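You operate a simulated robot arm through the tools that you are given. There is no shell and no other tool. Be economical: measure what you need, move in short steps, check, and stop when the job is done.

Carry out the task below with a simulated robot arm. There is one attempt and no reset: what you move stays moved.

TASK
Shake the sieve that the sieve card names till nothing more falls through.
Fine: Set it on the silver pan and clamp it to shake; spill nothing, free the clamp and put the sieve back.
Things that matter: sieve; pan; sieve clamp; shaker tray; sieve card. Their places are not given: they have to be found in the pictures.

It is judged by the outcome, as a careful person would: the job done as asked, and still so three seconds after it is handed in. It fails if anything else is knocked over, pushed out of place, dropped, spilled or broken.

THE ROBOT
A 6-joint arm with a two-finger parallel gripper, fixed in place. Base frame: the origin is at the foot of the arm, x ahead of it, y to its left, z up; the work surface is at about z = 0. Lengths are in m, angles in rad, forces in N, time in s.
With the tool pointing down near the work surface it reaches from about 0.14 to 0.58 m from the base axis. Its first joint turns from -1.152 to 1.152 rad. Payload 2.1 kg.
Tool frame: the origin (TCP) lies between the finger pads and is the grasp point; the fingertips stand 0.03 m ahead of it; z points along the fingers, y is the line along which they close. The gripper opens to 0.094 m. The fingers are 0.028 m wide and 0.01 m thick; the gripper's body (0.05 by 0.096 m) begins 0.055 m behind the TCP.
Orientation is that of the tool frame in the base frame, as a unit quaternion [x, y, z, w]. With the fingers straight down and closing along the base's y, the tool's x points along the base's -x, its y along +y and its z along -z.

THE INTERFACE
- The arm moves only by the tool drive_tool. Its argument "steps" is a list of rows, each a list of 3 entries, a list of its own where there are three numbers: the shift along the tool's x, y, z in m, then the turn, a rotation vector about the tool's x, y, z in rad, then the finger opening in m, from 0 to 0.094. In form: [[[tx, ty, tz], [ax, ay, az], claw], ...]. A call has 1 to 8 rows; each row is the pose to reach, as a shift and turn from the pose commanded when the call began, along the tool's axes at that moment. A row lasts 0.2 s, in which the tool goes at most 0.05 m and 0.15 rad; a call with a longer step from one row to the next is refused whole, and so is a gripper value outside its range. A pose out of reach is approached as far as the arm can. The call stops where the force on the tool passes 70 N (or 10 N more than at its start, if that is more) or the arm is blocked; 0.2 s more then pass. The fingers move at their own pace (about 0.072 m/s each) and stop on an object; they squeeze with about 31 N. The grip force told is the motor's: it shows also when the fingers shut on nothing. Time passes only in rows, and 0.2 s behind the last, so rows that repeat a pose let the fingers close. It gives the time, the measured TCP pose, the force on the tool (base axes), the opening and the grip force at its end, in the units of the frame above (readings bear some noise).
- Cameras (640 x 400 px; columns grow to the right, rows downward): "scene" is fixed at [0.0722, -0.3902, 0.486]; the picture's right is [0.55, -0.83, 0.00], its down [-0.46, -0.30, -0.83] and it looks along [0.70, 0.46, -0.55] (base axes); focal length 214 px, centre (320, 200). "wrist" rides on the gripper at [-0.037, 0, -0.058] in the tool frame; the picture's right is [0.00, -1.00, 0.00], its down [0.97, 0.00, -0.24] and it looks along [0.24, 0.00, 0.97] (tool axes); focal length 218 px, centre (320, 200).
- get_image(camera): a new picture of that camera. No time passes.
- point_at(camera, pixels): for up to 12 pixels [column, row] of the newest picture of that camera ("zoom" is the newest enlarged one), the place [x, y, z] in the base frame of the surface seen there, good to about 0.002 m. No time passes.
- close_up(camera, box): a new picture of the part [left, top, right, bottom] of that camera's present view, enlarged. No time passes.
- job_done(): hands the job in; it is judged then, once.

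Work in short steps. Measure before you move; look again where a grasp or a placing could have gone wrong, and mend it. You have 80 turns and 34 pictures in all, the two below and enlarged ones among them. Open the gripper and draw the arm clear of the work before you hand the job in, unless the task says otherwise; then end with one line.

The tools are called after "Request:" as name(argument=value, ...) on one line, values as JSON. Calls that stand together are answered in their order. drive_tool: Moves the arm, as the interface text tells. Its arguments: {"type":"object","properties":{"steps":{"type":"array","items":{"type":"array"}}},"required":["steps"]} The other tools are called the same way: get_image (camera) takes a picture; point_at (camera, pixels) gives the place of the surface under pixels of a picture; close_up (camera, box) takes an enlarged picture of a part of a camera's view; job_done () hands the job in.

At the start:

```text
clock: 0.0
tcp_pos: [0.289, -0.1974, 0.4206]
tool_rot: [0.0, 1.0, 0.0, -0.001]
force: [-0.6, 0.1, 0.3]
finger_gap: 0.0941
finger_force: 0.0
```

scene: 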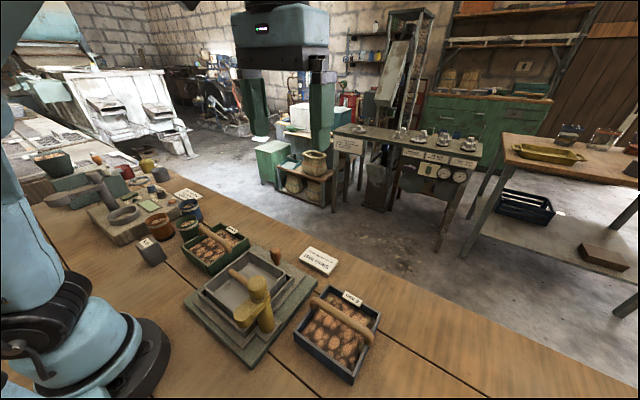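
wrist: 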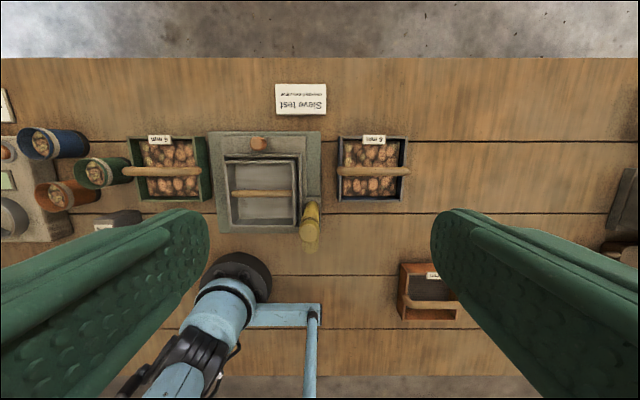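

I start by reading the card (scene ~[320,260]) and looking closely at the work area.

Request:
close_up(camera="scene", box=[170, 210, 390, 390])

Request:
close_up(camera="wrist", box=[260, 70, 340, 120])

Request:
close_up(camera="wrist", box=[120, 120, 420, 260])

Request:
close_up(camera="scene", box=[290, 240, 350, 280])

```text
2.22 times, centred on (280, 300) of scene
```

zoom: 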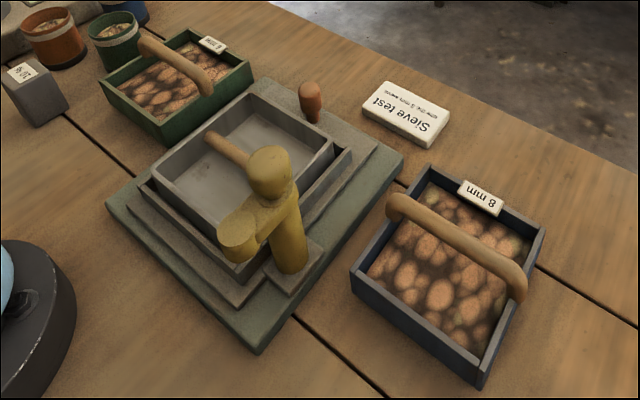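

```text
8.00 times, centred on (300, 95) of wrist
```

zoom: 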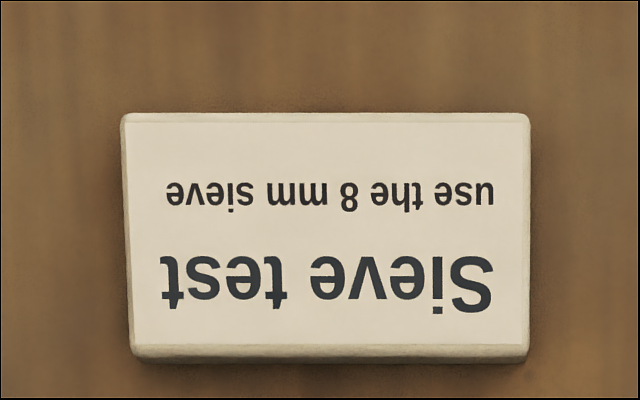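

```text
2.13 times, centred on (270, 190) of wrist
```

zoom: 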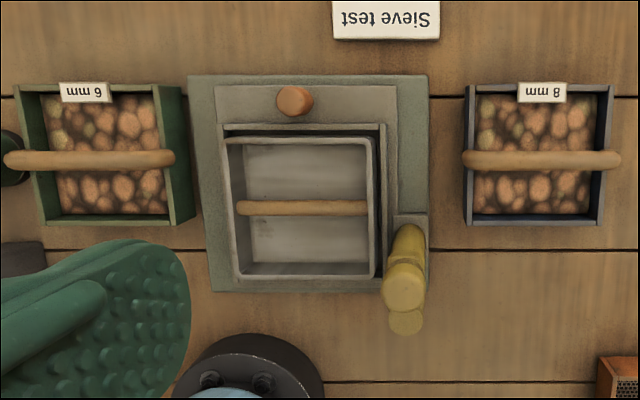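

```text
10.00 times, centred on (320, 260) of scene
```

zoom: 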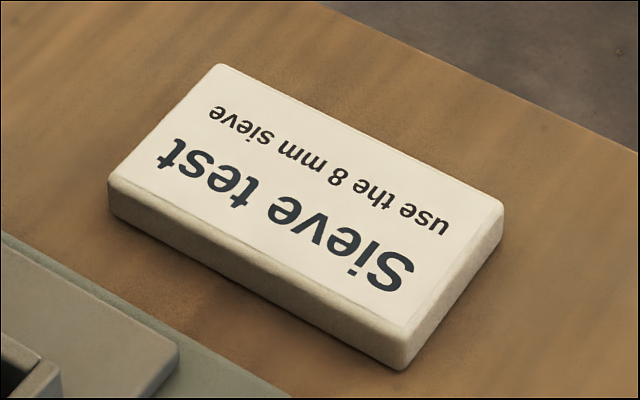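

The card names the 8 mm sieve (the blue one at right). Next I measure it, the pan, the clamp and the tray.

Request:
close_up(camera="scene", box=[170, 230, 310, 360])

Request:
point_at(camera="wrist", pixels=[[340, 169], [373, 169], [406, 170], [373, 157], [373, 183], [341, 140], [405, 140], [341, 200], [401, 200], [374, 139], [365, 190], [430, 180]])

Request:
point_at(camera="wrist", pixels=[[233, 193], [262, 193], [290, 193], [262, 170], [262, 210], [227, 162], [294, 162], [228, 223], [293, 223], [258, 143], [312, 210], [310, 232]])

Request:
point_at(camera="scene", pixels=[[262, 285], [258, 297], [245, 315], [268, 325], [235, 273], [275, 253], [322, 298], [341, 312], [360, 334], [335, 350], [290, 300], [252, 355]])

```text
3.08 times, centred on (240, 295) of scene
```

zoom: 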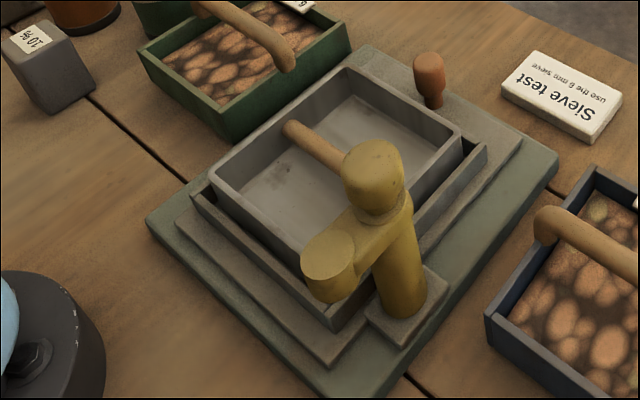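

```text
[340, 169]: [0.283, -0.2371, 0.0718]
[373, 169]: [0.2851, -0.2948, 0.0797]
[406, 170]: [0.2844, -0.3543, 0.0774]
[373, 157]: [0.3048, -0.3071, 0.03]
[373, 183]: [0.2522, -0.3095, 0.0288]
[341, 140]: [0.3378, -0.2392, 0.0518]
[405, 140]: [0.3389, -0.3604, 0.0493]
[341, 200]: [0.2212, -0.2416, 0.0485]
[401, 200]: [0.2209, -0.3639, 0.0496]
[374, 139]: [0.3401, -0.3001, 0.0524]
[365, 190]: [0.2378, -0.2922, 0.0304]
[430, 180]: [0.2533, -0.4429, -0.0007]
```

```text
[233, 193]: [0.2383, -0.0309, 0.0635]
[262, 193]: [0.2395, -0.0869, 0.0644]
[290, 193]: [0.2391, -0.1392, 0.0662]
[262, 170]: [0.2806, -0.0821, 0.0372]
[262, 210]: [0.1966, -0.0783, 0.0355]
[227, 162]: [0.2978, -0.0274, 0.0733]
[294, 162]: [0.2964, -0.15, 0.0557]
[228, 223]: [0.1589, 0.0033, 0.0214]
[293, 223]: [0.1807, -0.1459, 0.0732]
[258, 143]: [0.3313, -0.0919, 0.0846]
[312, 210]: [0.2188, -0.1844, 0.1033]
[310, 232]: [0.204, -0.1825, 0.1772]
```

```text
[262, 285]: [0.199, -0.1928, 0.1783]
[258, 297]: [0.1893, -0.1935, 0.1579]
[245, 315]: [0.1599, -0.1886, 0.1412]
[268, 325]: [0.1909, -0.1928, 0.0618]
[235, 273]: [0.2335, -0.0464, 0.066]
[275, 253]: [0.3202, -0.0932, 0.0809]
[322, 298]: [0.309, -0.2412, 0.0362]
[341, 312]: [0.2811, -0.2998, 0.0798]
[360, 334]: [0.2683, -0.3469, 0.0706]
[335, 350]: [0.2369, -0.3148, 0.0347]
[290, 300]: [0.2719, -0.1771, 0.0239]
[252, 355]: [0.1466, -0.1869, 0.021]
```

The sieve's outer box spans x 0.221–0.339, y −0.24 to −0.36, with its handle on top at z 0.08. The pan and clamp layout is still unclear, so I move the wrist camera closer above the tray.

Request:
drive_tool(steps=[[[0.01, 0.03, 0.03], [0, 0, 0], 0.094], [[0.02, 0.06, 0.06], [0, 0, 0], 0.094], [[0.03, 0.07, 0.09], [0, 0, 0], 0.094], [[0.03, 0.07, 0.12], [0, 0, 0], 0.094]])

Request:
get_image(camera="wrist")

```text
clock: 1.0
tcp_pos: [0.2588, -0.128, 0.3006]
tool_rot: [0.0, 1.0, 0.0, 0.0]
force: [0.7, 0.0, 0.3]
finger_gap: 0.0938
finger_force: 0.0
```

```text
26 pictures are left
```

wrist: 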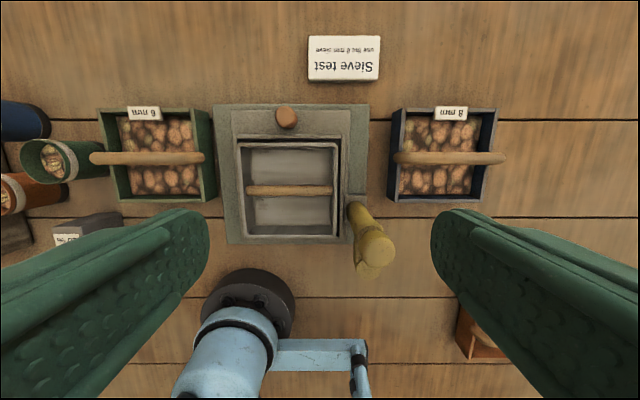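

Request:
close_up(camera="wrist", box=[205, 95, 405, 285])

Request:
point_at(camera="wrist", pixels=[[239, 190], [339, 190], [290, 141], [290, 237], [290, 185], [249, 190], [331, 190], [290, 207], [216, 170], [367, 170], [290, 106], [290, 244]])

Request:
point_at(camera="wrist", pixels=[[375, 245], [369, 270], [355, 210], [350, 203], [287, 115], [345, 150], [340, 137], [236, 137], [390, 150], [497, 150], [447, 110], [440, 201]])

```text
2.11 times, centred on (305, 190) of wrist
```

zoom: 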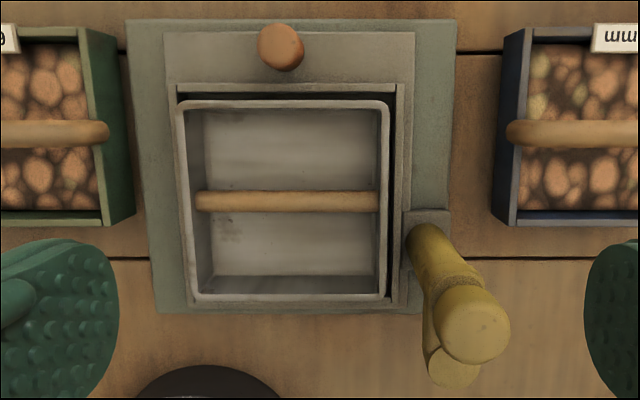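

```text
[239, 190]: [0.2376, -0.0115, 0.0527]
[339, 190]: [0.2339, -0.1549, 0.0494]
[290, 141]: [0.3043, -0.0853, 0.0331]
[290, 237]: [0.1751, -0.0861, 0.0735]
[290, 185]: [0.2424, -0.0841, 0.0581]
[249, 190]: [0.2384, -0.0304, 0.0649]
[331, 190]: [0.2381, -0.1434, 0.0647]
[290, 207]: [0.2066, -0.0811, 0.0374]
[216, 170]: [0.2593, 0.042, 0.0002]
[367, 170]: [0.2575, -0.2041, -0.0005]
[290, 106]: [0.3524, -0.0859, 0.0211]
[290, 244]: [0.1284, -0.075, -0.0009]
```

```text
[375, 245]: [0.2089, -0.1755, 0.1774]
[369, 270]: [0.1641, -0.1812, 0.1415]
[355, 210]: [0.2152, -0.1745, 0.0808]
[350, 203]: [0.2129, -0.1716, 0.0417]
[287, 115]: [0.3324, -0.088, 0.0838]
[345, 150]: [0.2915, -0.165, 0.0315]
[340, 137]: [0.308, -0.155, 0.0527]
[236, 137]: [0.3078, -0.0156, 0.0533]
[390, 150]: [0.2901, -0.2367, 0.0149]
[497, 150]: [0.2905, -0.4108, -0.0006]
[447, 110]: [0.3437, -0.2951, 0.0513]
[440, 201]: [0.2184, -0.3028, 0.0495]
```

Request:
point_at(camera="zoom", pixels=[[179, 106], [386, 106], [188, 297], [384, 296], [281, 103], [383, 200], [185, 200], [178, 96], [402, 96], [405, 300], [440, 215], [455, 385]])

Request:
close_up(camera="scene", box=[220, 265, 300, 345])

```text
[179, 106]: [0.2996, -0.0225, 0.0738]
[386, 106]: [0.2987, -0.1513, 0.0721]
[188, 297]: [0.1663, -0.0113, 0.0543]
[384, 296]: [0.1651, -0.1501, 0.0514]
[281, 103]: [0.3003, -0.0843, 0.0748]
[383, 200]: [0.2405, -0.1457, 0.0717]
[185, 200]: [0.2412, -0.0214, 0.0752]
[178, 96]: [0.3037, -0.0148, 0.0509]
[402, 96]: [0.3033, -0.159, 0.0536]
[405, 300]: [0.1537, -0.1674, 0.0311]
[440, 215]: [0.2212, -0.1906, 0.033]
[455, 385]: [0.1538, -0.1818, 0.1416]
```

```text
5.00 times, centred on (260, 305) of scene
```

zoom: 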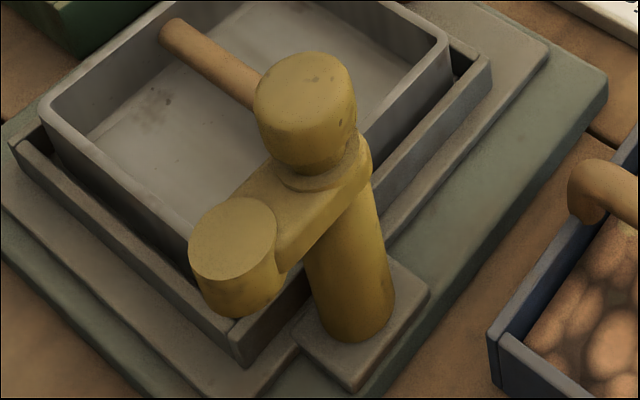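

The pan rim spans x 0.172–0.300, y −0.022 to −0.150 at z 0.074, centred at about (0.237, −0.087). The sieve handle runs along y, so I turn the gripper 90° and go above the 8 mm sieve.

Request:
drive_tool(steps=[[[-0.003, -0.021, 0], [0, 0, 0.15], 0.06], [[-0.006, -0.042, 0], [0, 0, 0.3], 0.06], [[-0.009, -0.063, 0], [0, 0, 0.45], 0.06], [[-0.012, -0.084, 0], [0, 0, 0.6], 0.06], [[-0.015, -0.105, 0], [0, 0, 0.75], 0.06], [[-0.018, -0.126, 0], [0, 0, 0.9], 0.06], [[-0.021, -0.148, 0], [0, 0, 1.05], 0.06], [[-0.025, -0.17, 0], [0, 0, 1.2], 0.06]])

Request:
drive_tool(steps=[[[0, 0, 0], [0, 0, 0.13], 0.06], [[0, 0, 0], [0, 0, 0.26], 0.06], [[0, 0, 0], [0, 0, 0.3708], 0.06], [[0, 0, 0], [0, 0, 0.3708], 0.06]])

Request:
get_image(camera="wrist")

```text
clock: 2.8
tcp_pos: [0.2836, -0.2984, 0.2985]
tool_rot: [0.566, 0.825, 0.0, 0.0]
force: [-0.2, 0.1, 1.0]
finger_gap: 0.0598
finger_force: 0.0
```

```text
clock: 3.8
tcp_pos: [0.2844, -0.2988, 0.3008]
tool_rot: [0.708, 0.706, 0.0, -0.001]
force: [0.4, 0.1, -0.6]
finger_gap: 0.0598
finger_force: 0.1
```

```text
23 pictures are left
```

wrist: 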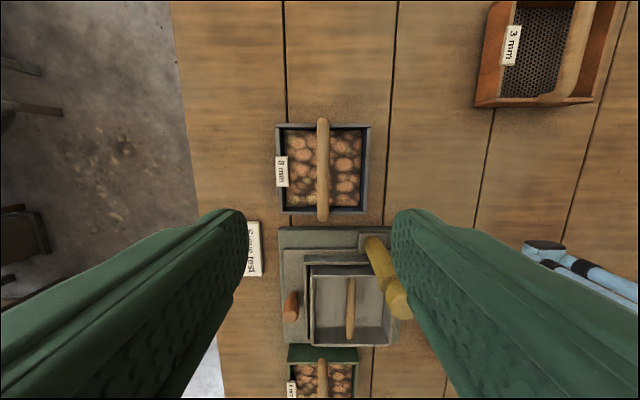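

Request:
close_up(camera="wrist", box=[265, 110, 385, 230])

Request:
point_at(camera="wrist", pixels=[[323, 121], [323, 145], [323, 170], [323, 195], [323, 218], [278, 127], [368, 127], [277, 209], [365, 210], [300, 127], [300, 210], [366, 170]])

```text
3.33 times, centred on (325, 170) of wrist
```

zoom: 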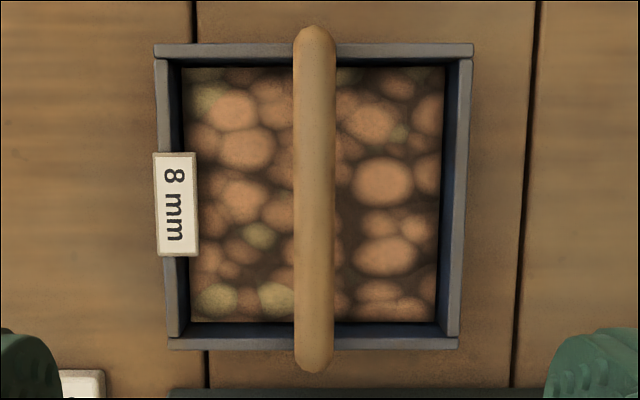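

```text
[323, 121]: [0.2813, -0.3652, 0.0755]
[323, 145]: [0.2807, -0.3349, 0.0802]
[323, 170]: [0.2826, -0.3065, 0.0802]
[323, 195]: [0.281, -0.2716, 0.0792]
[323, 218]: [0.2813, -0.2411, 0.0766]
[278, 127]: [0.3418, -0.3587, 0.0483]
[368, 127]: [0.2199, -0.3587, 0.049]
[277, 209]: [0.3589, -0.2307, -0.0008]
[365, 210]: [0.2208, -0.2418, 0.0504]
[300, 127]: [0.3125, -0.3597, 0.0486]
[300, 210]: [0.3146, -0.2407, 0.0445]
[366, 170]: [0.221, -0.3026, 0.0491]
```

Request:
point_at(camera="zoom", pixels=[[315, 45], [315, 350], [230, 47], [230, 346], [400, 47], [400, 346], [160, 110], [466, 110], [173, 300], [456, 300], [296, 200], [333, 200]])

Request:
drive_tool(steps=[[[0, 0.003, 0.04], [0, 0, 0], 0.06], [[0, 0.003, 0.08], [0, 0, 0], 0.06], [[0, 0.003, 0.12], [0, 0, 0], 0.06], [[0, 0.003, 0.15], [0, 0, 0], 0.06], [[0, 0.003, 0.15], [0, 0, 0], 0.06]])

```text
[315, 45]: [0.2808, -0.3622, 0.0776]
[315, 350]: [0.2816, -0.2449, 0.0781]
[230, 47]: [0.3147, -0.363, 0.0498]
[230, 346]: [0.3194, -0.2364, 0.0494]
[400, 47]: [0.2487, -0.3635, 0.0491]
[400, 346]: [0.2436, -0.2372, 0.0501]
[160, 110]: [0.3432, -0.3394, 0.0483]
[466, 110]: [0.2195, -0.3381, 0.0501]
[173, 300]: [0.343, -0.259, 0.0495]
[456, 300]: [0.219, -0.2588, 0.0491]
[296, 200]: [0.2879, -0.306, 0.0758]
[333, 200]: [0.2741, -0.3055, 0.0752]
```

```text
clock: 5.0
tcp_pos: [0.2871, -0.298, 0.1498]
tool_rot: [0.707, 0.707, 0.0, 0.001]
force: [-0.2, 0.6, 0.6]
finger_gap: 0.0599
finger_force: 0.1
```

Tool y is +x in base, so I correct −6 mm to put the handle (x 0.281) in the centre, then descend to z 0.074 and close.

Request:
drive_tool(steps=[[[-0.002, -0.006, 0.0], [0, 0, 0], 0.05], [[-0.002, -0.006, 0.03], [0, 0, 0], 0.05], [[-0.002, -0.006, 0.055], [0, 0, 0], 0.05], [[-0.002, -0.006, 0.076], [0, 0, 0], 0.05], [[-0.002, -0.006, 0.076], [0, 0, 0], 0.05]])

Request:
drive_tool(steps=[[[0, 0, 0], [0, 0, 0], 0.03], [[0, 0, 0], [0, 0, 0], 0.01], [[0, 0, 0], [0, 0, 0], 0.0], [[0, 0, 0], [0, 0, 0], 0.0]])

```text
clock: 6.2
tcp_pos: [0.2805, -0.3006, 0.0742]
tool_rot: [0.707, 0.707, 0.0, 0.0]
force: [1.0, 0.6, -0.2]
finger_gap: 0.05
finger_force: 0.1
```

```text
clock: 7.2
tcp_pos: [0.282, -0.2994, 0.075]
tool_rot: [0.707, 0.707, 0.0, 0.0]
force: [-0.1, -0.7, -0.1]
finger_gap: 0.0208
finger_force: 31.3
```

Gripped with a gap of 0.021 m. I lift 2 cm gently, then check.

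Request:
drive_tool(steps=[[[0, 0, -0.005], [0, 0, 0], 0.0], [[0, 0, -0.012], [0, 0, 0], 0.0], [[0, 0, -0.02], [0, 0, 0], 0.0], [[0, 0, -0.03], [0, 0, 0], 0.0], [[0, 0, -0.03], [0, 0, 0], 0.0]])

Request:
close_up(camera="scene", box=[200, 200, 420, 390])

```text
clock: 8.4
tcp_pos: [0.2808, -0.2997, 0.1049]
tool_rot: [0.707, 0.707, 0.0, 0.0]
force: [0.4, -0.1, -4.6]
finger_gap: 0.0158
finger_force: 30.8
```

```text
2.11 times, centred on (310, 295) of scene
```

zoom: 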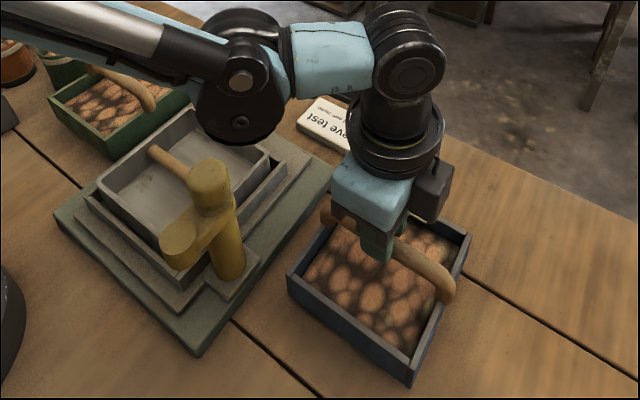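

Sieve is held level (4.6 N). I raise it gently to clear the clamp top (z 0.178).

Request:
drive_tool(steps=[[[0, 0, -0.015], [0, 0, 0], 0.0], [[0, 0, -0.037], [0, 0, 0], 0.0], [[0, 0, -0.06], [0, 0, 0], 0.0], [[0, 0, -0.085], [0, 0, 0], 0.0], [[0, 0, -0.11], [0, 0, 0], 0.0], [[0, 0, -0.135], [0, 0, 0], 0.0], [[0, 0, -0.155], [0, 0, 0], 0.0], [[0, 0, -0.17], [0, 0, 0], 0.0]])

Request:
drive_tool(steps=[[[0.012, -0.002, 0], [0, 0, 0], 0.0], [[0.035, -0.006, 0], [0, 0, 0], 0.0], [[0.065, -0.012, 0], [0, 0, 0], 0.0], [[0.098, -0.02, 0], [0, 0, 0], 0.0], [[0.131, -0.028, 0], [0, 0, 0], 0.0], [[0.165, -0.036, 0], [0, 0, 0], 0.0], [[0.195, -0.041, 0], [0, 0, 0], 0.0], [[0.213, -0.044, 0], [0, 0, 0], 0.0]])

Request:
drive_tool(steps=[[[0, 0, 0.01], [0, 0, 0], 0.0], [[0, 0, 0.025], [0, 0, 0], 0.0], [[0, 0, 0.045], [0, 0, 0], 0.0], [[0, 0, 0.065], [0, 0, 0], 0.0], [[0, 0, 0.08], [0, 0, 0], 0.0], [[0, 0, 0.085], [0, 0, 0], 0.0]])

Request:
get_image(camera="wrist")

Request:
close_up(camera="scene", box=[150, 180, 350, 370])

```text
clock: 10.2
tcp_pos: [0.2821, -0.2987, 0.2742]
tool_rot: [0.707, 0.707, -0.001, -0.001]
force: [-0.2, 1.1, -3.7]
finger_gap: 0.0164
finger_force: 30.7
```

```text
clock: 12.0
tcp_pos: [0.2366, -0.0869, 0.2747]
tool_rot: [0.708, 0.706, -0.001, -0.001]
force: [2.2, 0.6, -3.2]
finger_gap: 0.0159
finger_force: 30.6
```

```text
clock: 13.4
tcp_pos: [0.2379, -0.0864, 0.1898]
tool_rot: [0.707, 0.708, 0.0, 0.0]
force: [0.3, 0.6, -3.5]
finger_gap: 0.016
finger_force: 31.3
```

```text
20 pictures are left
```

wrist: 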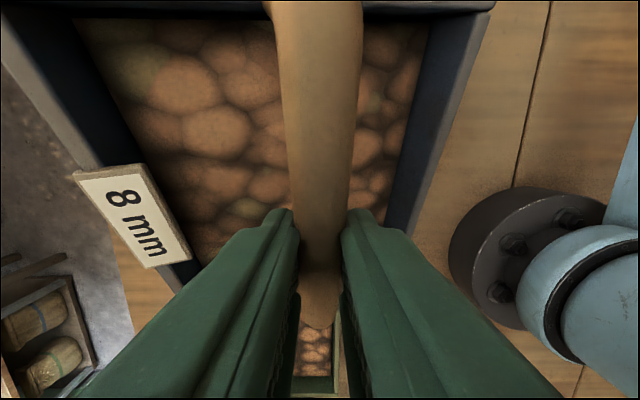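

```text
2.11 times, centred on (250, 275) of scene
```

zoom: 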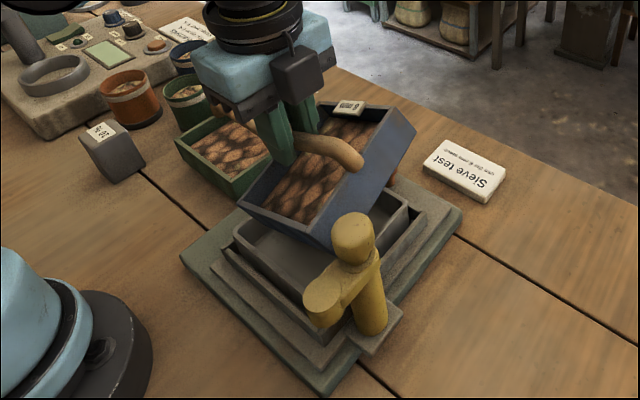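

The sieve may have swung about its handle; I measure its rim.

Request:
point_at(camera="zoom", pixels=[[242, 206], [329, 246], [412, 130], [372, 108], [375, 190], [290, 226], [345, 165]])

Request:
point_at(camera="wrist", pixels=[[60, 120], [480, 40], [420, 180], [150, 10], [400, 5], [320, 40], [320, 180]])

```text
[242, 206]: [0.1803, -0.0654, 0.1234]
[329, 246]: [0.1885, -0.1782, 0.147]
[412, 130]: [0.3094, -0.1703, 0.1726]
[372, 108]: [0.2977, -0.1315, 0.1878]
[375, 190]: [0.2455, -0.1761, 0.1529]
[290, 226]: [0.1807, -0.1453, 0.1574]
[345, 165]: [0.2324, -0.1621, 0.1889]
```

```text
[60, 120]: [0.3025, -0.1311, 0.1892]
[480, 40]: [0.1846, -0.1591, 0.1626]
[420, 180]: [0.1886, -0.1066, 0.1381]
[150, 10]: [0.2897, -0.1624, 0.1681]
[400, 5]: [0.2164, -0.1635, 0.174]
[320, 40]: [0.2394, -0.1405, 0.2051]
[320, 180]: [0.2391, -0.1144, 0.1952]
```

The sieve is tilted about 25° in the grip (−y side up). I raise it back clear of the pan before levelling it, and look again.

Request:
drive_tool(steps=[[[0, 0, -0.01], [0, 0, 0], 0.0], [[0, 0, -0.03], [0, 0, 0], 0.0], [[0, 0, -0.05], [0, 0, 0], 0.0], [[0, 0, -0.07], [0, 0, 0], 0.0], [[0, 0, -0.08], [0, 0, 0], 0.0], [[0, 0, -0.08], [0, 0, 0], 0.0]])

Request:
close_up(camera="scene", box=[150, 130, 350, 370])

```text
clock: 14.8
tcp_pos: [0.2377, -0.0863, 0.2705]
tool_rot: [0.708, 0.707, 0.0, 0.0]
force: [-0.3, 0.0, -4.2]
finger_gap: 0.0161
finger_force: 31.2
```

```text
1.67 times, centred on (250, 250) of scene
```

zoom: 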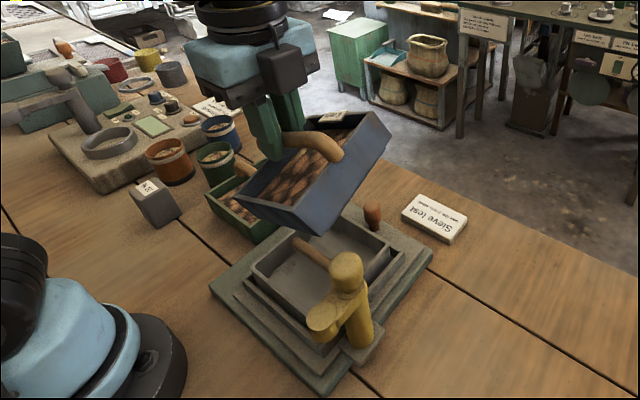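

Pan is empty and nothing has fallen. I rotate the tool about its y axis (base +x) by +0.42 rad to bring the +y side up and level the sieve.

Request:
drive_tool(steps=[[[0, 0, 0], [0, 0.07, 0], 0.0], [[0, 0, 0], [0, 0.16, 0], 0.0], [[0, 0, 0], [0, 0.25, 0], 0.0], [[0, 0, 0], [0, 0.34, 0], 0.0], [[0, 0, 0], [0, 0.42, 0], 0.0], [[0, 0, 0], [0, 0.42, 0], 0.0]])

Request:
close_up(camera="scene", box=[190, 160, 310, 280])

```text
clock: 16.2
tcp_pos: [0.2368, -0.0876, 0.2687]
tool_rot: [0.691, 0.692, 0.147, -0.148]
force: [-1.0, 0.7, -3.8]
finger_gap: 0.016
finger_force: 30.7
```

```text
3.33 times, centred on (250, 220) of scene
```

zoom: 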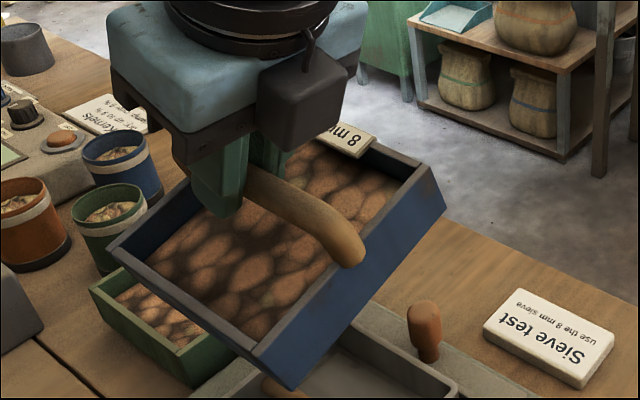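

Request:
point_at(camera="zoom", pixels=[[112, 246], [145, 214], [262, 354], [320, 300], [380, 230], [436, 174], [395, 157], [240, 340], [180, 298], [270, 195], [310, 214], [345, 245]])

```text
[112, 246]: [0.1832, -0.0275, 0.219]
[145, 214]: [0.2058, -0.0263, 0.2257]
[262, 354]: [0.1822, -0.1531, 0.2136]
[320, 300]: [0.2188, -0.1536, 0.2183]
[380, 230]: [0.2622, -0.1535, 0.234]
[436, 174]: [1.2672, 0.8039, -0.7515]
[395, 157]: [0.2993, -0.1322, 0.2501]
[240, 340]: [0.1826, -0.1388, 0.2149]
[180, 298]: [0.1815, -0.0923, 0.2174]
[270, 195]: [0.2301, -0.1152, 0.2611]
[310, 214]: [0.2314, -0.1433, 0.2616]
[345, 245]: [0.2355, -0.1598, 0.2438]
```

The y tilt is nearly gone (slope 0.04). There is also about 15° of roll about the handle (+x side up); I turn about base y by 0.26 and trim −0.04 about x.

Request:
drive_tool(steps=[[[0, 0, 0], [0.05, -0.01, 0.022], 0.0], [[0, 0, 0], [0.11, -0.02, 0.05], 0.0], [[0, 0, 0], [0.17, -0.03, 0.076], 0.0], [[0, 0, 0], [0.237, -0.04, 0.106], 0.0], [[0, 0, 0], [0.237, -0.04, 0.106], 0.0]])

Request:
close_up(camera="scene", box=[190, 160, 310, 280])

```text
clock: 17.4
tcp_pos: [0.2367, -0.0873, 0.2684]
tool_rot: [0.708, 0.669, 0.042, -0.222]
force: [-0.8, -0.8, -3.7]
finger_gap: 0.0161
finger_force: 30.9
```

```text
3.33 times, centred on (250, 220) of scene
```

zoom: 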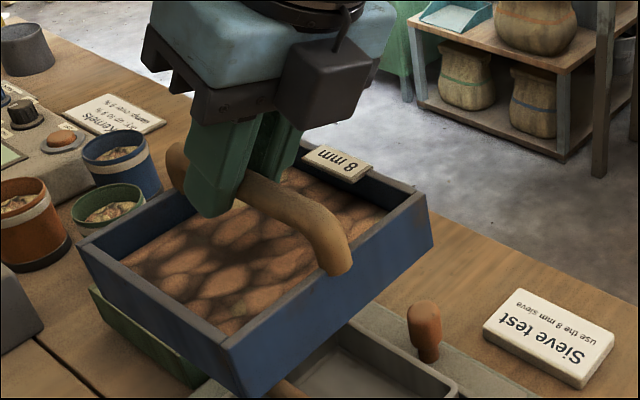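

Request:
point_at(camera="zoom", pixels=[[82, 243], [130, 214], [228, 344], [270, 310], [350, 255], [418, 196], [376, 175], [200, 325], [150, 287], [265, 192], [300, 212], [240, 390]])

```text
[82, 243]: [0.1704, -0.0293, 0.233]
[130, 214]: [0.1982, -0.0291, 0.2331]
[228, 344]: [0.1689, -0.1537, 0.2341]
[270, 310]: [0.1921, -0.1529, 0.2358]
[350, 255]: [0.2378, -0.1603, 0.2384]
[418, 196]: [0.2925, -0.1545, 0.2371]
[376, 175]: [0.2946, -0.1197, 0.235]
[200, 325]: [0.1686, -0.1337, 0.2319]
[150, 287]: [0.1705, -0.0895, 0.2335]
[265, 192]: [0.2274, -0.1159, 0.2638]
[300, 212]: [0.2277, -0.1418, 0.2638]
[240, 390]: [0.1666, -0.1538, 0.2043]
```

Level within 1–2°. Its centre is at (0.231, −0.0915) with the rim at z 0.2335, so I shift +5.5 mm x and +5 mm y, then lower 9 cm.

Request:
drive_tool(steps=[[[0.0052, 0.0053, 0.0005], [0, 0, 0], 0.0], [[-0.0002, 0.0092, 0.014], [0, 0, 0], 0.0], [[-0.0073, 0.0143, 0.0319], [0, 0, 0], 0.0], [[-0.0144, 0.0195, 0.0499], [0, 0, 0], 0.0], [[-0.0216, 0.0247, 0.0678], [0, 0, 0], 0.0], [[-0.0269, 0.0285, 0.0813], [0, 0, 0], 0.0], [[-0.0269, 0.0285, 0.0813], [0, 0, 0], 0.0]])

Request:
close_up(camera="scene", box=[170, 200, 310, 340])

```text
clock: 19.0
tcp_pos: [0.2443, -0.0812, 0.1798]
tool_rot: [0.708, 0.67, 0.043, -0.221]
force: [0.1, -0.3, -3.9]
finger_gap: 0.016
finger_force: 31.7
```

```text
2.86 times, centred on (240, 270) of scene
```

zoom: 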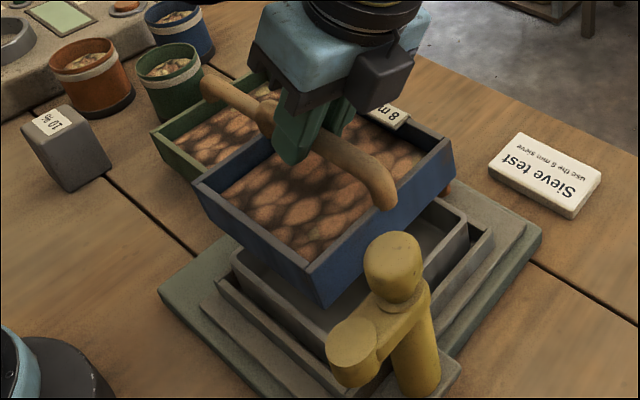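

Request:
point_at(camera="zoom", pixels=[[197, 184], [240, 160], [308, 268], [350, 236], [440, 150], [408, 135], [260, 233], [230, 208], [318, 300], [455, 210], [245, 250], [375, 205]])

```text
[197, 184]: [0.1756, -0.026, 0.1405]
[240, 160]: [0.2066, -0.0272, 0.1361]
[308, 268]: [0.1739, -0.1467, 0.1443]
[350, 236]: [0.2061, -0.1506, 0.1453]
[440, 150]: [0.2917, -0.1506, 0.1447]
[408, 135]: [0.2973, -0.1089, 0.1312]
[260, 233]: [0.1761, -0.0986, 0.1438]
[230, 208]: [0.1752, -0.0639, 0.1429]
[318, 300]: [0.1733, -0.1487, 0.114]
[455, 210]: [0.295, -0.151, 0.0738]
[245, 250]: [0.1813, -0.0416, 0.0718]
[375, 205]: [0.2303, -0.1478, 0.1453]
```

Centred within 2 mm, bottom ~2 cm above the rim. I lower 1.7 cm more with a 1.5 mm y trim.

Request:
drive_tool(steps=[[[-0.0007, 0.0015, 0.005], [0, 0, 0], 0.0], [[-0.0022, 0.0026, 0.0095], [0, 0, 0], 0.0], [[-0.0036, 0.0036, 0.0131], [0, 0, 0], 0.0], [[-0.0047, 0.0044, 0.0158], [0, 0, 0], 0.0], [[-0.0047, 0.0044, 0.0158], [0, 0, 0], 0.0]])

Request:
drive_tool(steps=[[[-0.0004, 0.0003, 0.0009], [0, 0, 0], 0.0], [[-0.0007, 0.0005, 0.0018], [0, 0, 0], 0.0], [[-0.0007, 0.0005, 0.0018], [0, 0, 0], 0.0]])

```text
clock: 20.2
tcp_pos: [0.2435, -0.0804, 0.1624]
tool_rot: [0.707, 0.67, 0.043, -0.221]
force: [0.1, -0.2, -3.9]
finger_gap: 0.0165
finger_force: 31.4
```

```text
clock: 21.0
tcp_pos: [0.2431, -0.0803, 0.1604]
tool_rot: [0.707, 0.67, 0.043, -0.222]
force: [1.7, 0.8, 0.4]
finger_gap: 0.0159
finger_force: 31.0
```

Weight is now being carried by the pan (force z −3.9 → +0.4). I check the seating before release.

Request:
close_up(camera="scene", box=[170, 210, 310, 350])

```text
2.86 times, centred on (240, 280) of scene
```

zoom: 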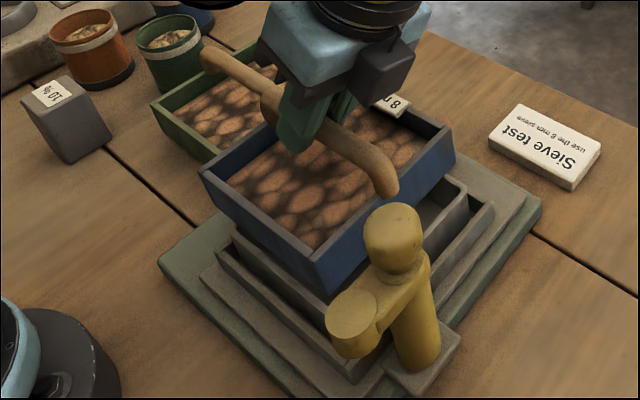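

Request:
point_at(camera="zoom", pixels=[[201, 174], [240, 152], [313, 255], [350, 224], [440, 137], [408, 121], [260, 218], [230, 195], [465, 190], [230, 242], [318, 285], [440, 175]])

```text
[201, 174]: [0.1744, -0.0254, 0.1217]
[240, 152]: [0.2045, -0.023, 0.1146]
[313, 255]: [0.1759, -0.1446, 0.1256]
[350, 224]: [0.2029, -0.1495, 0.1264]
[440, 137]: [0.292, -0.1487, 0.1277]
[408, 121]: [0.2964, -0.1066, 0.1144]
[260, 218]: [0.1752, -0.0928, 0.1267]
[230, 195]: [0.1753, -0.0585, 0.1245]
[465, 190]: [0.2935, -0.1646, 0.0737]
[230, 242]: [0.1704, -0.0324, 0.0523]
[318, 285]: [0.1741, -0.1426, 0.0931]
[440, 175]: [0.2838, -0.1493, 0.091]
```

The pan's right edge seems further right than before. I enlarge to measure.

Request:
close_up(camera="scene", box=[225, 250, 305, 330])

```text
5.00 times, centred on (265, 290) of scene
```

zoom: 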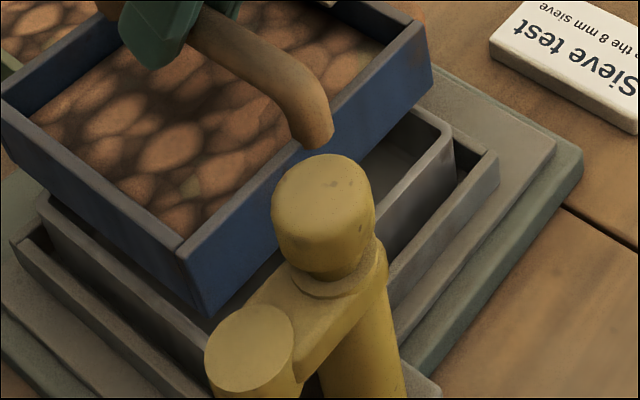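

Request:
point_at(camera="zoom", pixels=[[448, 130], [430, 148], [410, 170], [385, 195], [44, 205], [80, 235], [130, 275], [170, 308], [495, 158], [20, 240], [445, 165], [200, 330]])

```text
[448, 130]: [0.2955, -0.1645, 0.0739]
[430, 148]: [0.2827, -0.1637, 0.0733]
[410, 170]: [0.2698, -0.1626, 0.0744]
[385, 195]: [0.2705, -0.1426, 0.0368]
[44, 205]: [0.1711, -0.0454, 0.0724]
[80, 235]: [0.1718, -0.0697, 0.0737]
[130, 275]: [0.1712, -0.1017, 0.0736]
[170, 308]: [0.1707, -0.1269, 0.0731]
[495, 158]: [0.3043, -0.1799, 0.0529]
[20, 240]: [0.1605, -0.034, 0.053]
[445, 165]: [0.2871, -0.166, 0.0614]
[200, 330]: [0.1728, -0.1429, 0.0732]
```

The whole tray (pan, clamp) has slid about 15 mm toward −y; pan centre is now y ≈ −0.103. I lift the sieve 8 mm, shift 16 mm toward −y, and look before lowering.

Request:
drive_tool(steps=[[[0.0014, -0.001, -0.0036], [0, 0, 0], 0.0], [[0.0032, -0.0023, -0.0081], [0, 0, 0], 0.0], [[-0.0017, -0.0023, -0.01], [0, 0, 0], 0.0], [[-0.0067, -0.0023, -0.012], [0, 0, 0], 0.0], [[-0.0117, -0.0022, -0.014], [0, 0, 0], 0.0], [[-0.0117, -0.0022, -0.014], [0, 0, 0], 0.0]])

Request:
close_up(camera="scene", box=[190, 230, 310, 350])

```text
clock: 22.4
tcp_pos: [0.2435, -0.0964, 0.169]
tool_rot: [0.708, 0.669, 0.043, -0.222]
force: [0.2, -0.2, -3.2]
finger_gap: 0.016
finger_force: 31.1
```

```text
3.33 times, centred on (250, 290) of scene
```

zoom: 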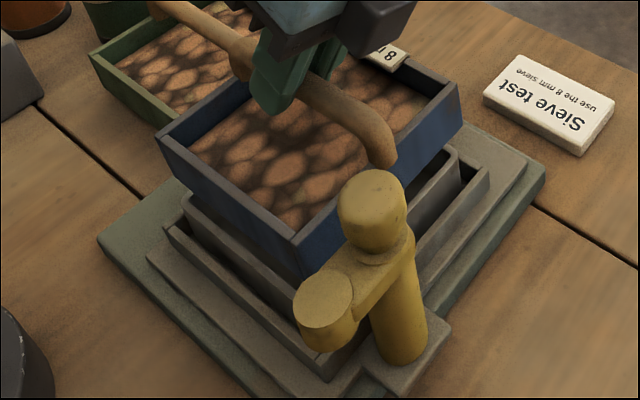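

Request:
point_at(camera="zoom", pixels=[[162, 138], [296, 242], [320, 220], [445, 97], [452, 160], [440, 172], [190, 203], [184, 196], [250, 250], [172, 228], [375, 185], [330, 295]])

```text
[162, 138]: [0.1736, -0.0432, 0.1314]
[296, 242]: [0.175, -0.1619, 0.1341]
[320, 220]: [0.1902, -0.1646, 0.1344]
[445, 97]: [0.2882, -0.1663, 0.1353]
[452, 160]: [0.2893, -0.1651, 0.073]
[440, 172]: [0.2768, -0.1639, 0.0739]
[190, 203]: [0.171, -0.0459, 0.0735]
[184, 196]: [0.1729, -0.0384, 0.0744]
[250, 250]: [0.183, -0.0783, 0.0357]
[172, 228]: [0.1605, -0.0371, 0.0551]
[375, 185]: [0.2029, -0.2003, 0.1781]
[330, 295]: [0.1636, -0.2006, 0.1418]
```

Aligned (pan y −0.038…−0.166, sieve −0.042…−0.167). Lowering until it rests.

Request:
drive_tool(steps=[[[-0.0004, 0.001, 0.004], [0, 0, 0], 0.0], [[-0.0015, 0.0018, 0.0067], [0, 0, 0], 0.0], [[-0.0022, 0.0023, 0.0085], [0, 0, 0], 0.0], [[-0.0022, 0.0023, 0.0085], [0, 0, 0], 0.0]])

```text
clock: 23.4
tcp_pos: [0.242, -0.0934, 0.1597]
tool_rot: [0.708, 0.669, 0.044, -0.222]
force: [-0.2, 0.6, -4.1]
finger_gap: 0.0162
finger_force: 30.9
```

Request:
drive_tool(steps=[[[-0.0007, 0.0005, 0.0018], [0, 0, 0], 0.0], [[-0.0007, 0.0005, 0.0018], [0, 0, 0], 0.0]])

Request:
drive_tool(steps=[[[-0.0007, 0.0005, 0.0018], [0, 0, 0], 0.0], [[-0.0007, 0.0005, 0.0018], [0, 0, 0], 0.0]])

```text
clock: 24.0
tcp_pos: [0.2434, -0.0945, 0.1582]
tool_rot: [0.707, 0.67, 0.043, -0.222]
force: [-1.3, -0.1, 2.5]
finger_gap: 0.0163
finger_force: 30.8
```

```text
clock: 24.6
tcp_pos: [0.2439, -0.0944, 0.1572]
tool_rot: [0.707, 0.67, 0.043, -0.223]
force: [-2.8, 0.7, 1.9]
finger_gap: 0.0161
finger_force: 31.2
```

It rests on the pan (z force +2). I open the fingers gently.

Request:
drive_tool(steps=[[[0, 0, 0], [0, 0, 0], 0.018], [[0, 0, 0], [0, 0, 0], 0.022], [[0, 0, 0], [0, 0, 0], 0.03], [[0, 0, 0], [0, 0, 0], 0.045], [[0, 0, 0], [0, 0, 0], 0.05]])

Request:
close_up(camera="scene", box=[190, 230, 310, 350])

```text
clock: 25.8
tcp_pos: [0.2426, -0.0948, 0.1569]
tool_rot: [0.708, 0.669, 0.043, -0.221]
force: [0.3, -0.2, -1.0]
finger_gap: 0.0501
finger_force: 0.0
```

```text
3.33 times, centred on (250, 290) of scene
```

zoom: 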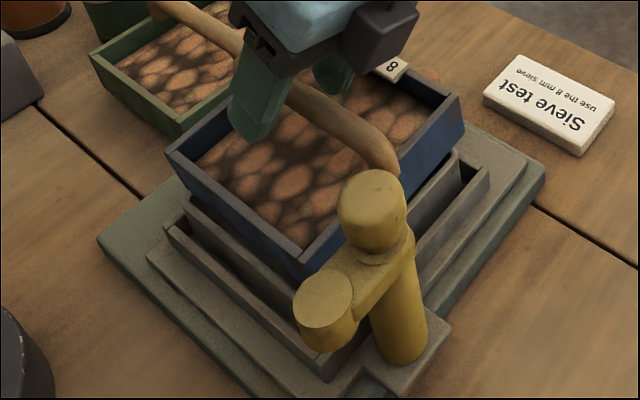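

Request:
point_at(camera="zoom", pixels=[[169, 154], [302, 256], [325, 235], [448, 102], [235, 207], [463, 130], [452, 160], [187, 200], [305, 275], [330, 130], [375, 185], [330, 295]])

```text
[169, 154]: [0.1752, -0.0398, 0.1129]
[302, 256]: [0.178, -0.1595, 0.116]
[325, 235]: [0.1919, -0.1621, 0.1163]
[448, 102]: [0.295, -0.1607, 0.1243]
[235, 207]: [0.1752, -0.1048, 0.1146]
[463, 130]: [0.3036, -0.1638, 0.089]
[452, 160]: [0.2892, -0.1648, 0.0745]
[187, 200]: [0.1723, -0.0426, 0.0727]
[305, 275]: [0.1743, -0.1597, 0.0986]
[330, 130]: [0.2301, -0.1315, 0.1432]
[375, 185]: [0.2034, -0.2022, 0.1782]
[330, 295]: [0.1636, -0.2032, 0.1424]
```

The near rim sits at z 0.114 and the far rim at 0.124: the sieve nests in the pan but its far edge rides on the pan's far wall by a few mm. I back out, straighten the tool to vertical, and will nudge the sieve toward −x.

Request:
drive_tool(steps=[[[0, 0, -0.012], [0, 0, 0], 0.05], [[0, 0, -0.032], [0, 0, 0], 0.05], [[0, 0, -0.06], [0, 0, 0], 0.05], [[0, 0, -0.07], [-0.064, -0.0945, -0.0139], 0.05], [[0, 0, -0.07], [-0.128, -0.189, -0.0278], 0.05], [[0, 0, -0.07], [-0.192, -0.2836, -0.0418], 0.05], [[0, 0, -0.07], [-0.2555, -0.3782, -0.0557], 0.05], [[0, 0, -0.07], [-0.2555, -0.3782, -0.0557], 0.05]])

Request:
get_image(camera="wrist")

```text
clock: 27.6
tcp_pos: [0.2591, -0.1226, 0.2188]
tool_rot: [0.706, 0.708, 0.0, 0.001]
force: [0.3, 0.2, 0.8]
finger_gap: 0.0497
finger_force: 0.1
```

```text
10 pictures are left
```

wrist: 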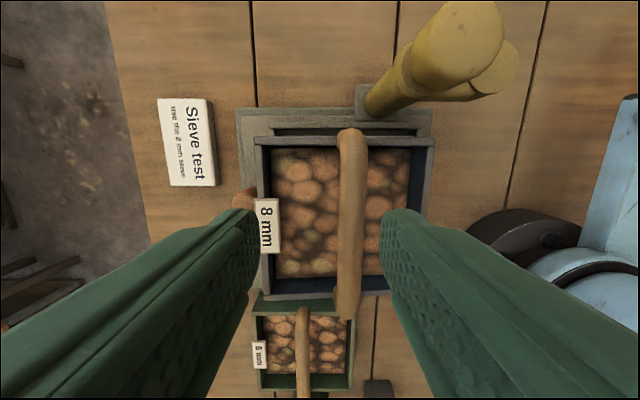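

Request:
point_at(camera="wrist", pixels=[[266, 160], [272, 285], [426, 160], [417, 215], [300, 141], [400, 141], [300, 292], [352, 150], [350, 200], [348, 270], [300, 131], [400, 131]])

Request:
point_at(camera="wrist", pixels=[[260, 160], [264, 240], [268, 285], [432, 155], [378, 295], [400, 115], [470, 45], [510, 65], [246, 200], [340, 290], [350, 125], [340, 312]])

```text
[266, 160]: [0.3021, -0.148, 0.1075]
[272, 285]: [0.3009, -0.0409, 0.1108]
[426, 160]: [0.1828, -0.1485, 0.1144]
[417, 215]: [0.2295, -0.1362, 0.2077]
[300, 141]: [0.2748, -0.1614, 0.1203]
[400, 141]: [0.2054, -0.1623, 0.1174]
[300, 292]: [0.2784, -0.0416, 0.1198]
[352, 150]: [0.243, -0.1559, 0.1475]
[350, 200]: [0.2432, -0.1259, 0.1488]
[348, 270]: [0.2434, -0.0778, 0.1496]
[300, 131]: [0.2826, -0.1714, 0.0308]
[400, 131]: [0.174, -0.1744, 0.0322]
```

```text
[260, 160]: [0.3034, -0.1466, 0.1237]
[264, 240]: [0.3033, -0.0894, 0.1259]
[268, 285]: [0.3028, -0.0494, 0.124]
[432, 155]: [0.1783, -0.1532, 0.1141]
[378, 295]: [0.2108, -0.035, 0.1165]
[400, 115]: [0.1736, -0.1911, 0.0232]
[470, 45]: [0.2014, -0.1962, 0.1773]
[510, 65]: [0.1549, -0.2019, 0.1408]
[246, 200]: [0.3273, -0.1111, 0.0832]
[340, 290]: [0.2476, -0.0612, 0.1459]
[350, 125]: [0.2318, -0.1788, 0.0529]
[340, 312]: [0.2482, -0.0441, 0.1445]
```

Sieve centre x ≈ 0.240 vs pan 0.2355. I regrip the handle (x 0.243) with the tool vertical.

Request:
drive_tool(steps=[[[0.021, -0.0159, 0], [0, 0, 0], 0.05], [[0.021, -0.0159, 0.03], [0, 0, 0], 0.05], [[0.021, -0.0159, 0.055], [0, 0, 0], 0.05], [[0.021, -0.0159, 0.0755], [0, 0, 0], 0.05], [[0.021, -0.0159, 0.0755], [0, 0, 0], 0.03], [[0.021, -0.0159, 0.0755], [0, 0, 0], 0.015], [[0.021, -0.0159, 0.0755], [0, 0, 0], 0.0], [[0.021, -0.0159, 0.0755], [0, 0, 0], 0.0]])

Request:
drive_tool(steps=[[[0, 0, -0.002], [0, 0, 0], 0.0], [[0, 0, -0.004], [0, 0, 0], 0.0], [[0, -0.0025, -0.004], [0, 0, 0], 0.0], [[0, -0.005, -0.004], [0, 0, 0], 0.0], [[0, -0.005, -0.002], [0, 0, 0], 0.0], [[0, -0.005, 0.0], [0, 0, 0], 0.0], [[0, -0.005, 0.001], [0, 0, 0], 0.0]])

```text
clock: 29.4
tcp_pos: [0.2436, -0.1002, 0.1433]
tool_rot: [0.706, 0.708, 0.001, 0.0]
force: [-0.3, 0.0, 0.1]
finger_gap: 0.0205
finger_force: 30.7
```

```text
clock: 31.0
tcp_pos: [0.2395, -0.0997, 0.1439]
tool_rot: [0.706, 0.708, 0.001, 0.0]
force: [-3.2, 0.3, 16.8]
finger_gap: 0.0207
finger_force: 31.3
```

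Contact on lowering (z force 17 N). I release and check the seating with the wrist camera from above.

Request:
drive_tool(steps=[[[0, 0, -0.0015], [0, 0, 0], 0.0], [[0, 0, -0.0015], [0, 0, 0], 0.03], [[0, 0, -0.0015], [0, 0, 0], 0.05], [[0, 0, -0.0015], [0, 0, 0], 0.05], [[0, 0, -0.03], [0, 0, 0], 0.05], [[0, 0, -0.06], [0, 0, 0], 0.05], [[-0.02, 0.015, -0.08], [0, 0, 0], 0.05], [[-0.02, 0.015, -0.08], [0, 0, 0], 0.05]])

Request:
get_image(camera="wrist")

```text
clock: 32.8
tcp_pos: [0.2537, -0.1195, 0.2231]
tool_rot: [0.707, 0.707, 0.0, 0.0]
force: [0.5, -0.1, -0.2]
finger_gap: 0.0502
finger_force: 0.1
```

```text
9 pictures are left
```

wrist: 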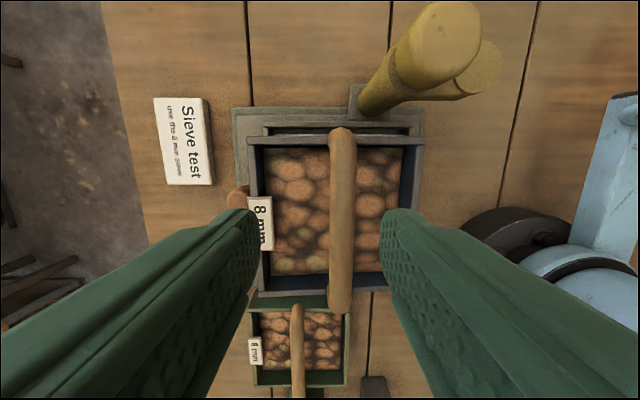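

Request:
point_at(camera="wrist", pixels=[[253, 160], [258, 190], [263, 285], [418, 150], [412, 190], [290, 140], [390, 140], [290, 290], [380, 287], [342, 150], [340, 200], [340, 260]])

Request:
point_at(camera="wrist", pixels=[[300, 130], [300, 126], [390, 126], [420, 140], [425, 120], [440, 30], [480, 75], [236, 200], [355, 90], [270, 127], [270, 133], [405, 133]])

```text
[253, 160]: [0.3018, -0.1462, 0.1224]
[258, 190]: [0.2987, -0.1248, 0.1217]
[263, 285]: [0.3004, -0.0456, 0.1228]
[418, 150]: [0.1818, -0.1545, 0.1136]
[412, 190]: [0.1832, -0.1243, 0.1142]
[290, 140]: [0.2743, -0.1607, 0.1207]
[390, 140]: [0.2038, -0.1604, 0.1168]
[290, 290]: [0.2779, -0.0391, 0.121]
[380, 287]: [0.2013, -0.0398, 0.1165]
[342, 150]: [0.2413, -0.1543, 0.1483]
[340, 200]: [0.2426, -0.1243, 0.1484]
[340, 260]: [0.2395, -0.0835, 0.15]
```

```text
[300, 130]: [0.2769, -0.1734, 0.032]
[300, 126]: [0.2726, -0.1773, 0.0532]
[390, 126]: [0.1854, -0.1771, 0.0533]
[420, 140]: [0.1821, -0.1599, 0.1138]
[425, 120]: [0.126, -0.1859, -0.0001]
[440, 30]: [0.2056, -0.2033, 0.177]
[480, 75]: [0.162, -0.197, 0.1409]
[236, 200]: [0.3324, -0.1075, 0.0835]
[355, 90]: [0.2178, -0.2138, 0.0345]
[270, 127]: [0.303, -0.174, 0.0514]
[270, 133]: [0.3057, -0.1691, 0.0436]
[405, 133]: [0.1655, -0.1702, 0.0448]
```

The sieve sits on the pan rim only at its far edge; its near edge dropped inside because it is ~6 mm too far +x. I regrip the handle a little higher, lift 2 cm and re-measure the pan and sieve.

Request:
drive_tool(steps=[[[0.019, -0.0122, 0], [0, 0, 0], 0.05], [[0.019, -0.0122, 0.03], [0, 0, 0], 0.05], [[0.019, -0.0122, 0.055], [0, 0, 0], 0.05], [[0.019, -0.0122, 0.074], [0, 0, 0], 0.05], [[0.019, -0.0122, 0.074], [0, 0, 0], 0.03], [[0.019, -0.0122, 0.074], [0, 0, 0], 0.015], [[0.019, -0.0122, 0.074], [0, 0, 0], 0.0], [[0.019, -0.0122, 0.074], [0, 0, 0], 0.0]])

Request:
drive_tool(steps=[[[0, 0, -0.003], [0, 0, 0], 0.0], [[0, 0, -0.007], [0, 0, 0], 0.0], [[0, 0, -0.012], [0, 0, 0], 0.0], [[0, 0, -0.016], [0, 0, 0], 0.0], [[0, 0, -0.02], [0, 0, 0], 0.0], [[0, 0, -0.02], [0, 0, 0], 0.0]])

Request:
close_up(camera="scene", box=[190, 230, 310, 350])

```text
clock: 34.6
tcp_pos: [0.2426, -0.1013, 0.1479]
tool_rot: [0.707, 0.708, 0.0, 0.0]
force: [-2.3, 1.4, 10.0]
finger_gap: 0.018
finger_force: 30.8
```

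```text
clock: 36.0
tcp_pos: [0.2417, -0.1008, 0.1686]
tool_rot: [0.707, 0.708, 0.001, 0.0]
force: [-0.8, -1.1, -3.3]
finger_gap: 0.0162
finger_force: 30.6
```

```text
3.33 times, centred on (250, 290) of scene
```

zoom: 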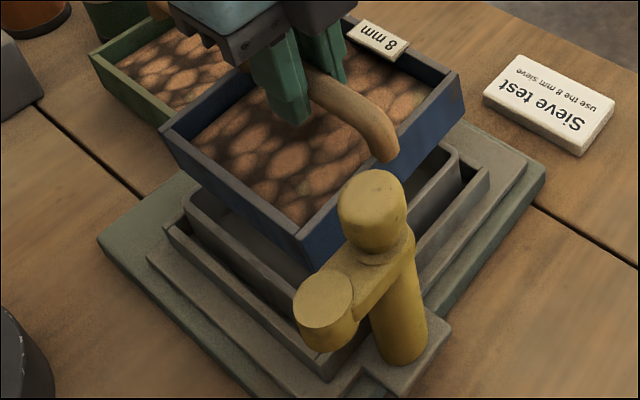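

Request:
point_at(camera="zoom", pixels=[[163, 130], [299, 236], [325, 212], [450, 85], [230, 185], [192, 150], [265, 210], [452, 155], [436, 172], [190, 200], [235, 236], [270, 265]])

Request:
point_at(camera="zoom", pixels=[[456, 152], [455, 158], [184, 194], [182, 200], [184, 206], [445, 80], [400, 135], [350, 185], [355, 105], [200, 90], [456, 75], [415, 70]])

```text
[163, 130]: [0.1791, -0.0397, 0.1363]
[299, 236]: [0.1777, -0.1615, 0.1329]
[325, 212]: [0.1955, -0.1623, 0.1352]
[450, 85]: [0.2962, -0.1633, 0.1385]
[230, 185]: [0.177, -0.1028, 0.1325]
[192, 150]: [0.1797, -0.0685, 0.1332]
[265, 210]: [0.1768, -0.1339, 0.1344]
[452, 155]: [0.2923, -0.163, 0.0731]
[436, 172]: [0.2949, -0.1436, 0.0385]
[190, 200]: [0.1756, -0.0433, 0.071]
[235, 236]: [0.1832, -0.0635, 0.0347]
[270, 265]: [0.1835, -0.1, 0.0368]
```

```text
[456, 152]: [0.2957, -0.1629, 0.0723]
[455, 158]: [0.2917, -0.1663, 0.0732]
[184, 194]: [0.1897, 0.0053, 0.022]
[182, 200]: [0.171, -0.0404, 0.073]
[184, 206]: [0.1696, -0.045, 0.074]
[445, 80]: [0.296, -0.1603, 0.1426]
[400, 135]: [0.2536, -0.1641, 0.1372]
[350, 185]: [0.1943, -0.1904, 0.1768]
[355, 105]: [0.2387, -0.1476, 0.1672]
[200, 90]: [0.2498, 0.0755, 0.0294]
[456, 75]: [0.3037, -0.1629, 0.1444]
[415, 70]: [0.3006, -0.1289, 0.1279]
```

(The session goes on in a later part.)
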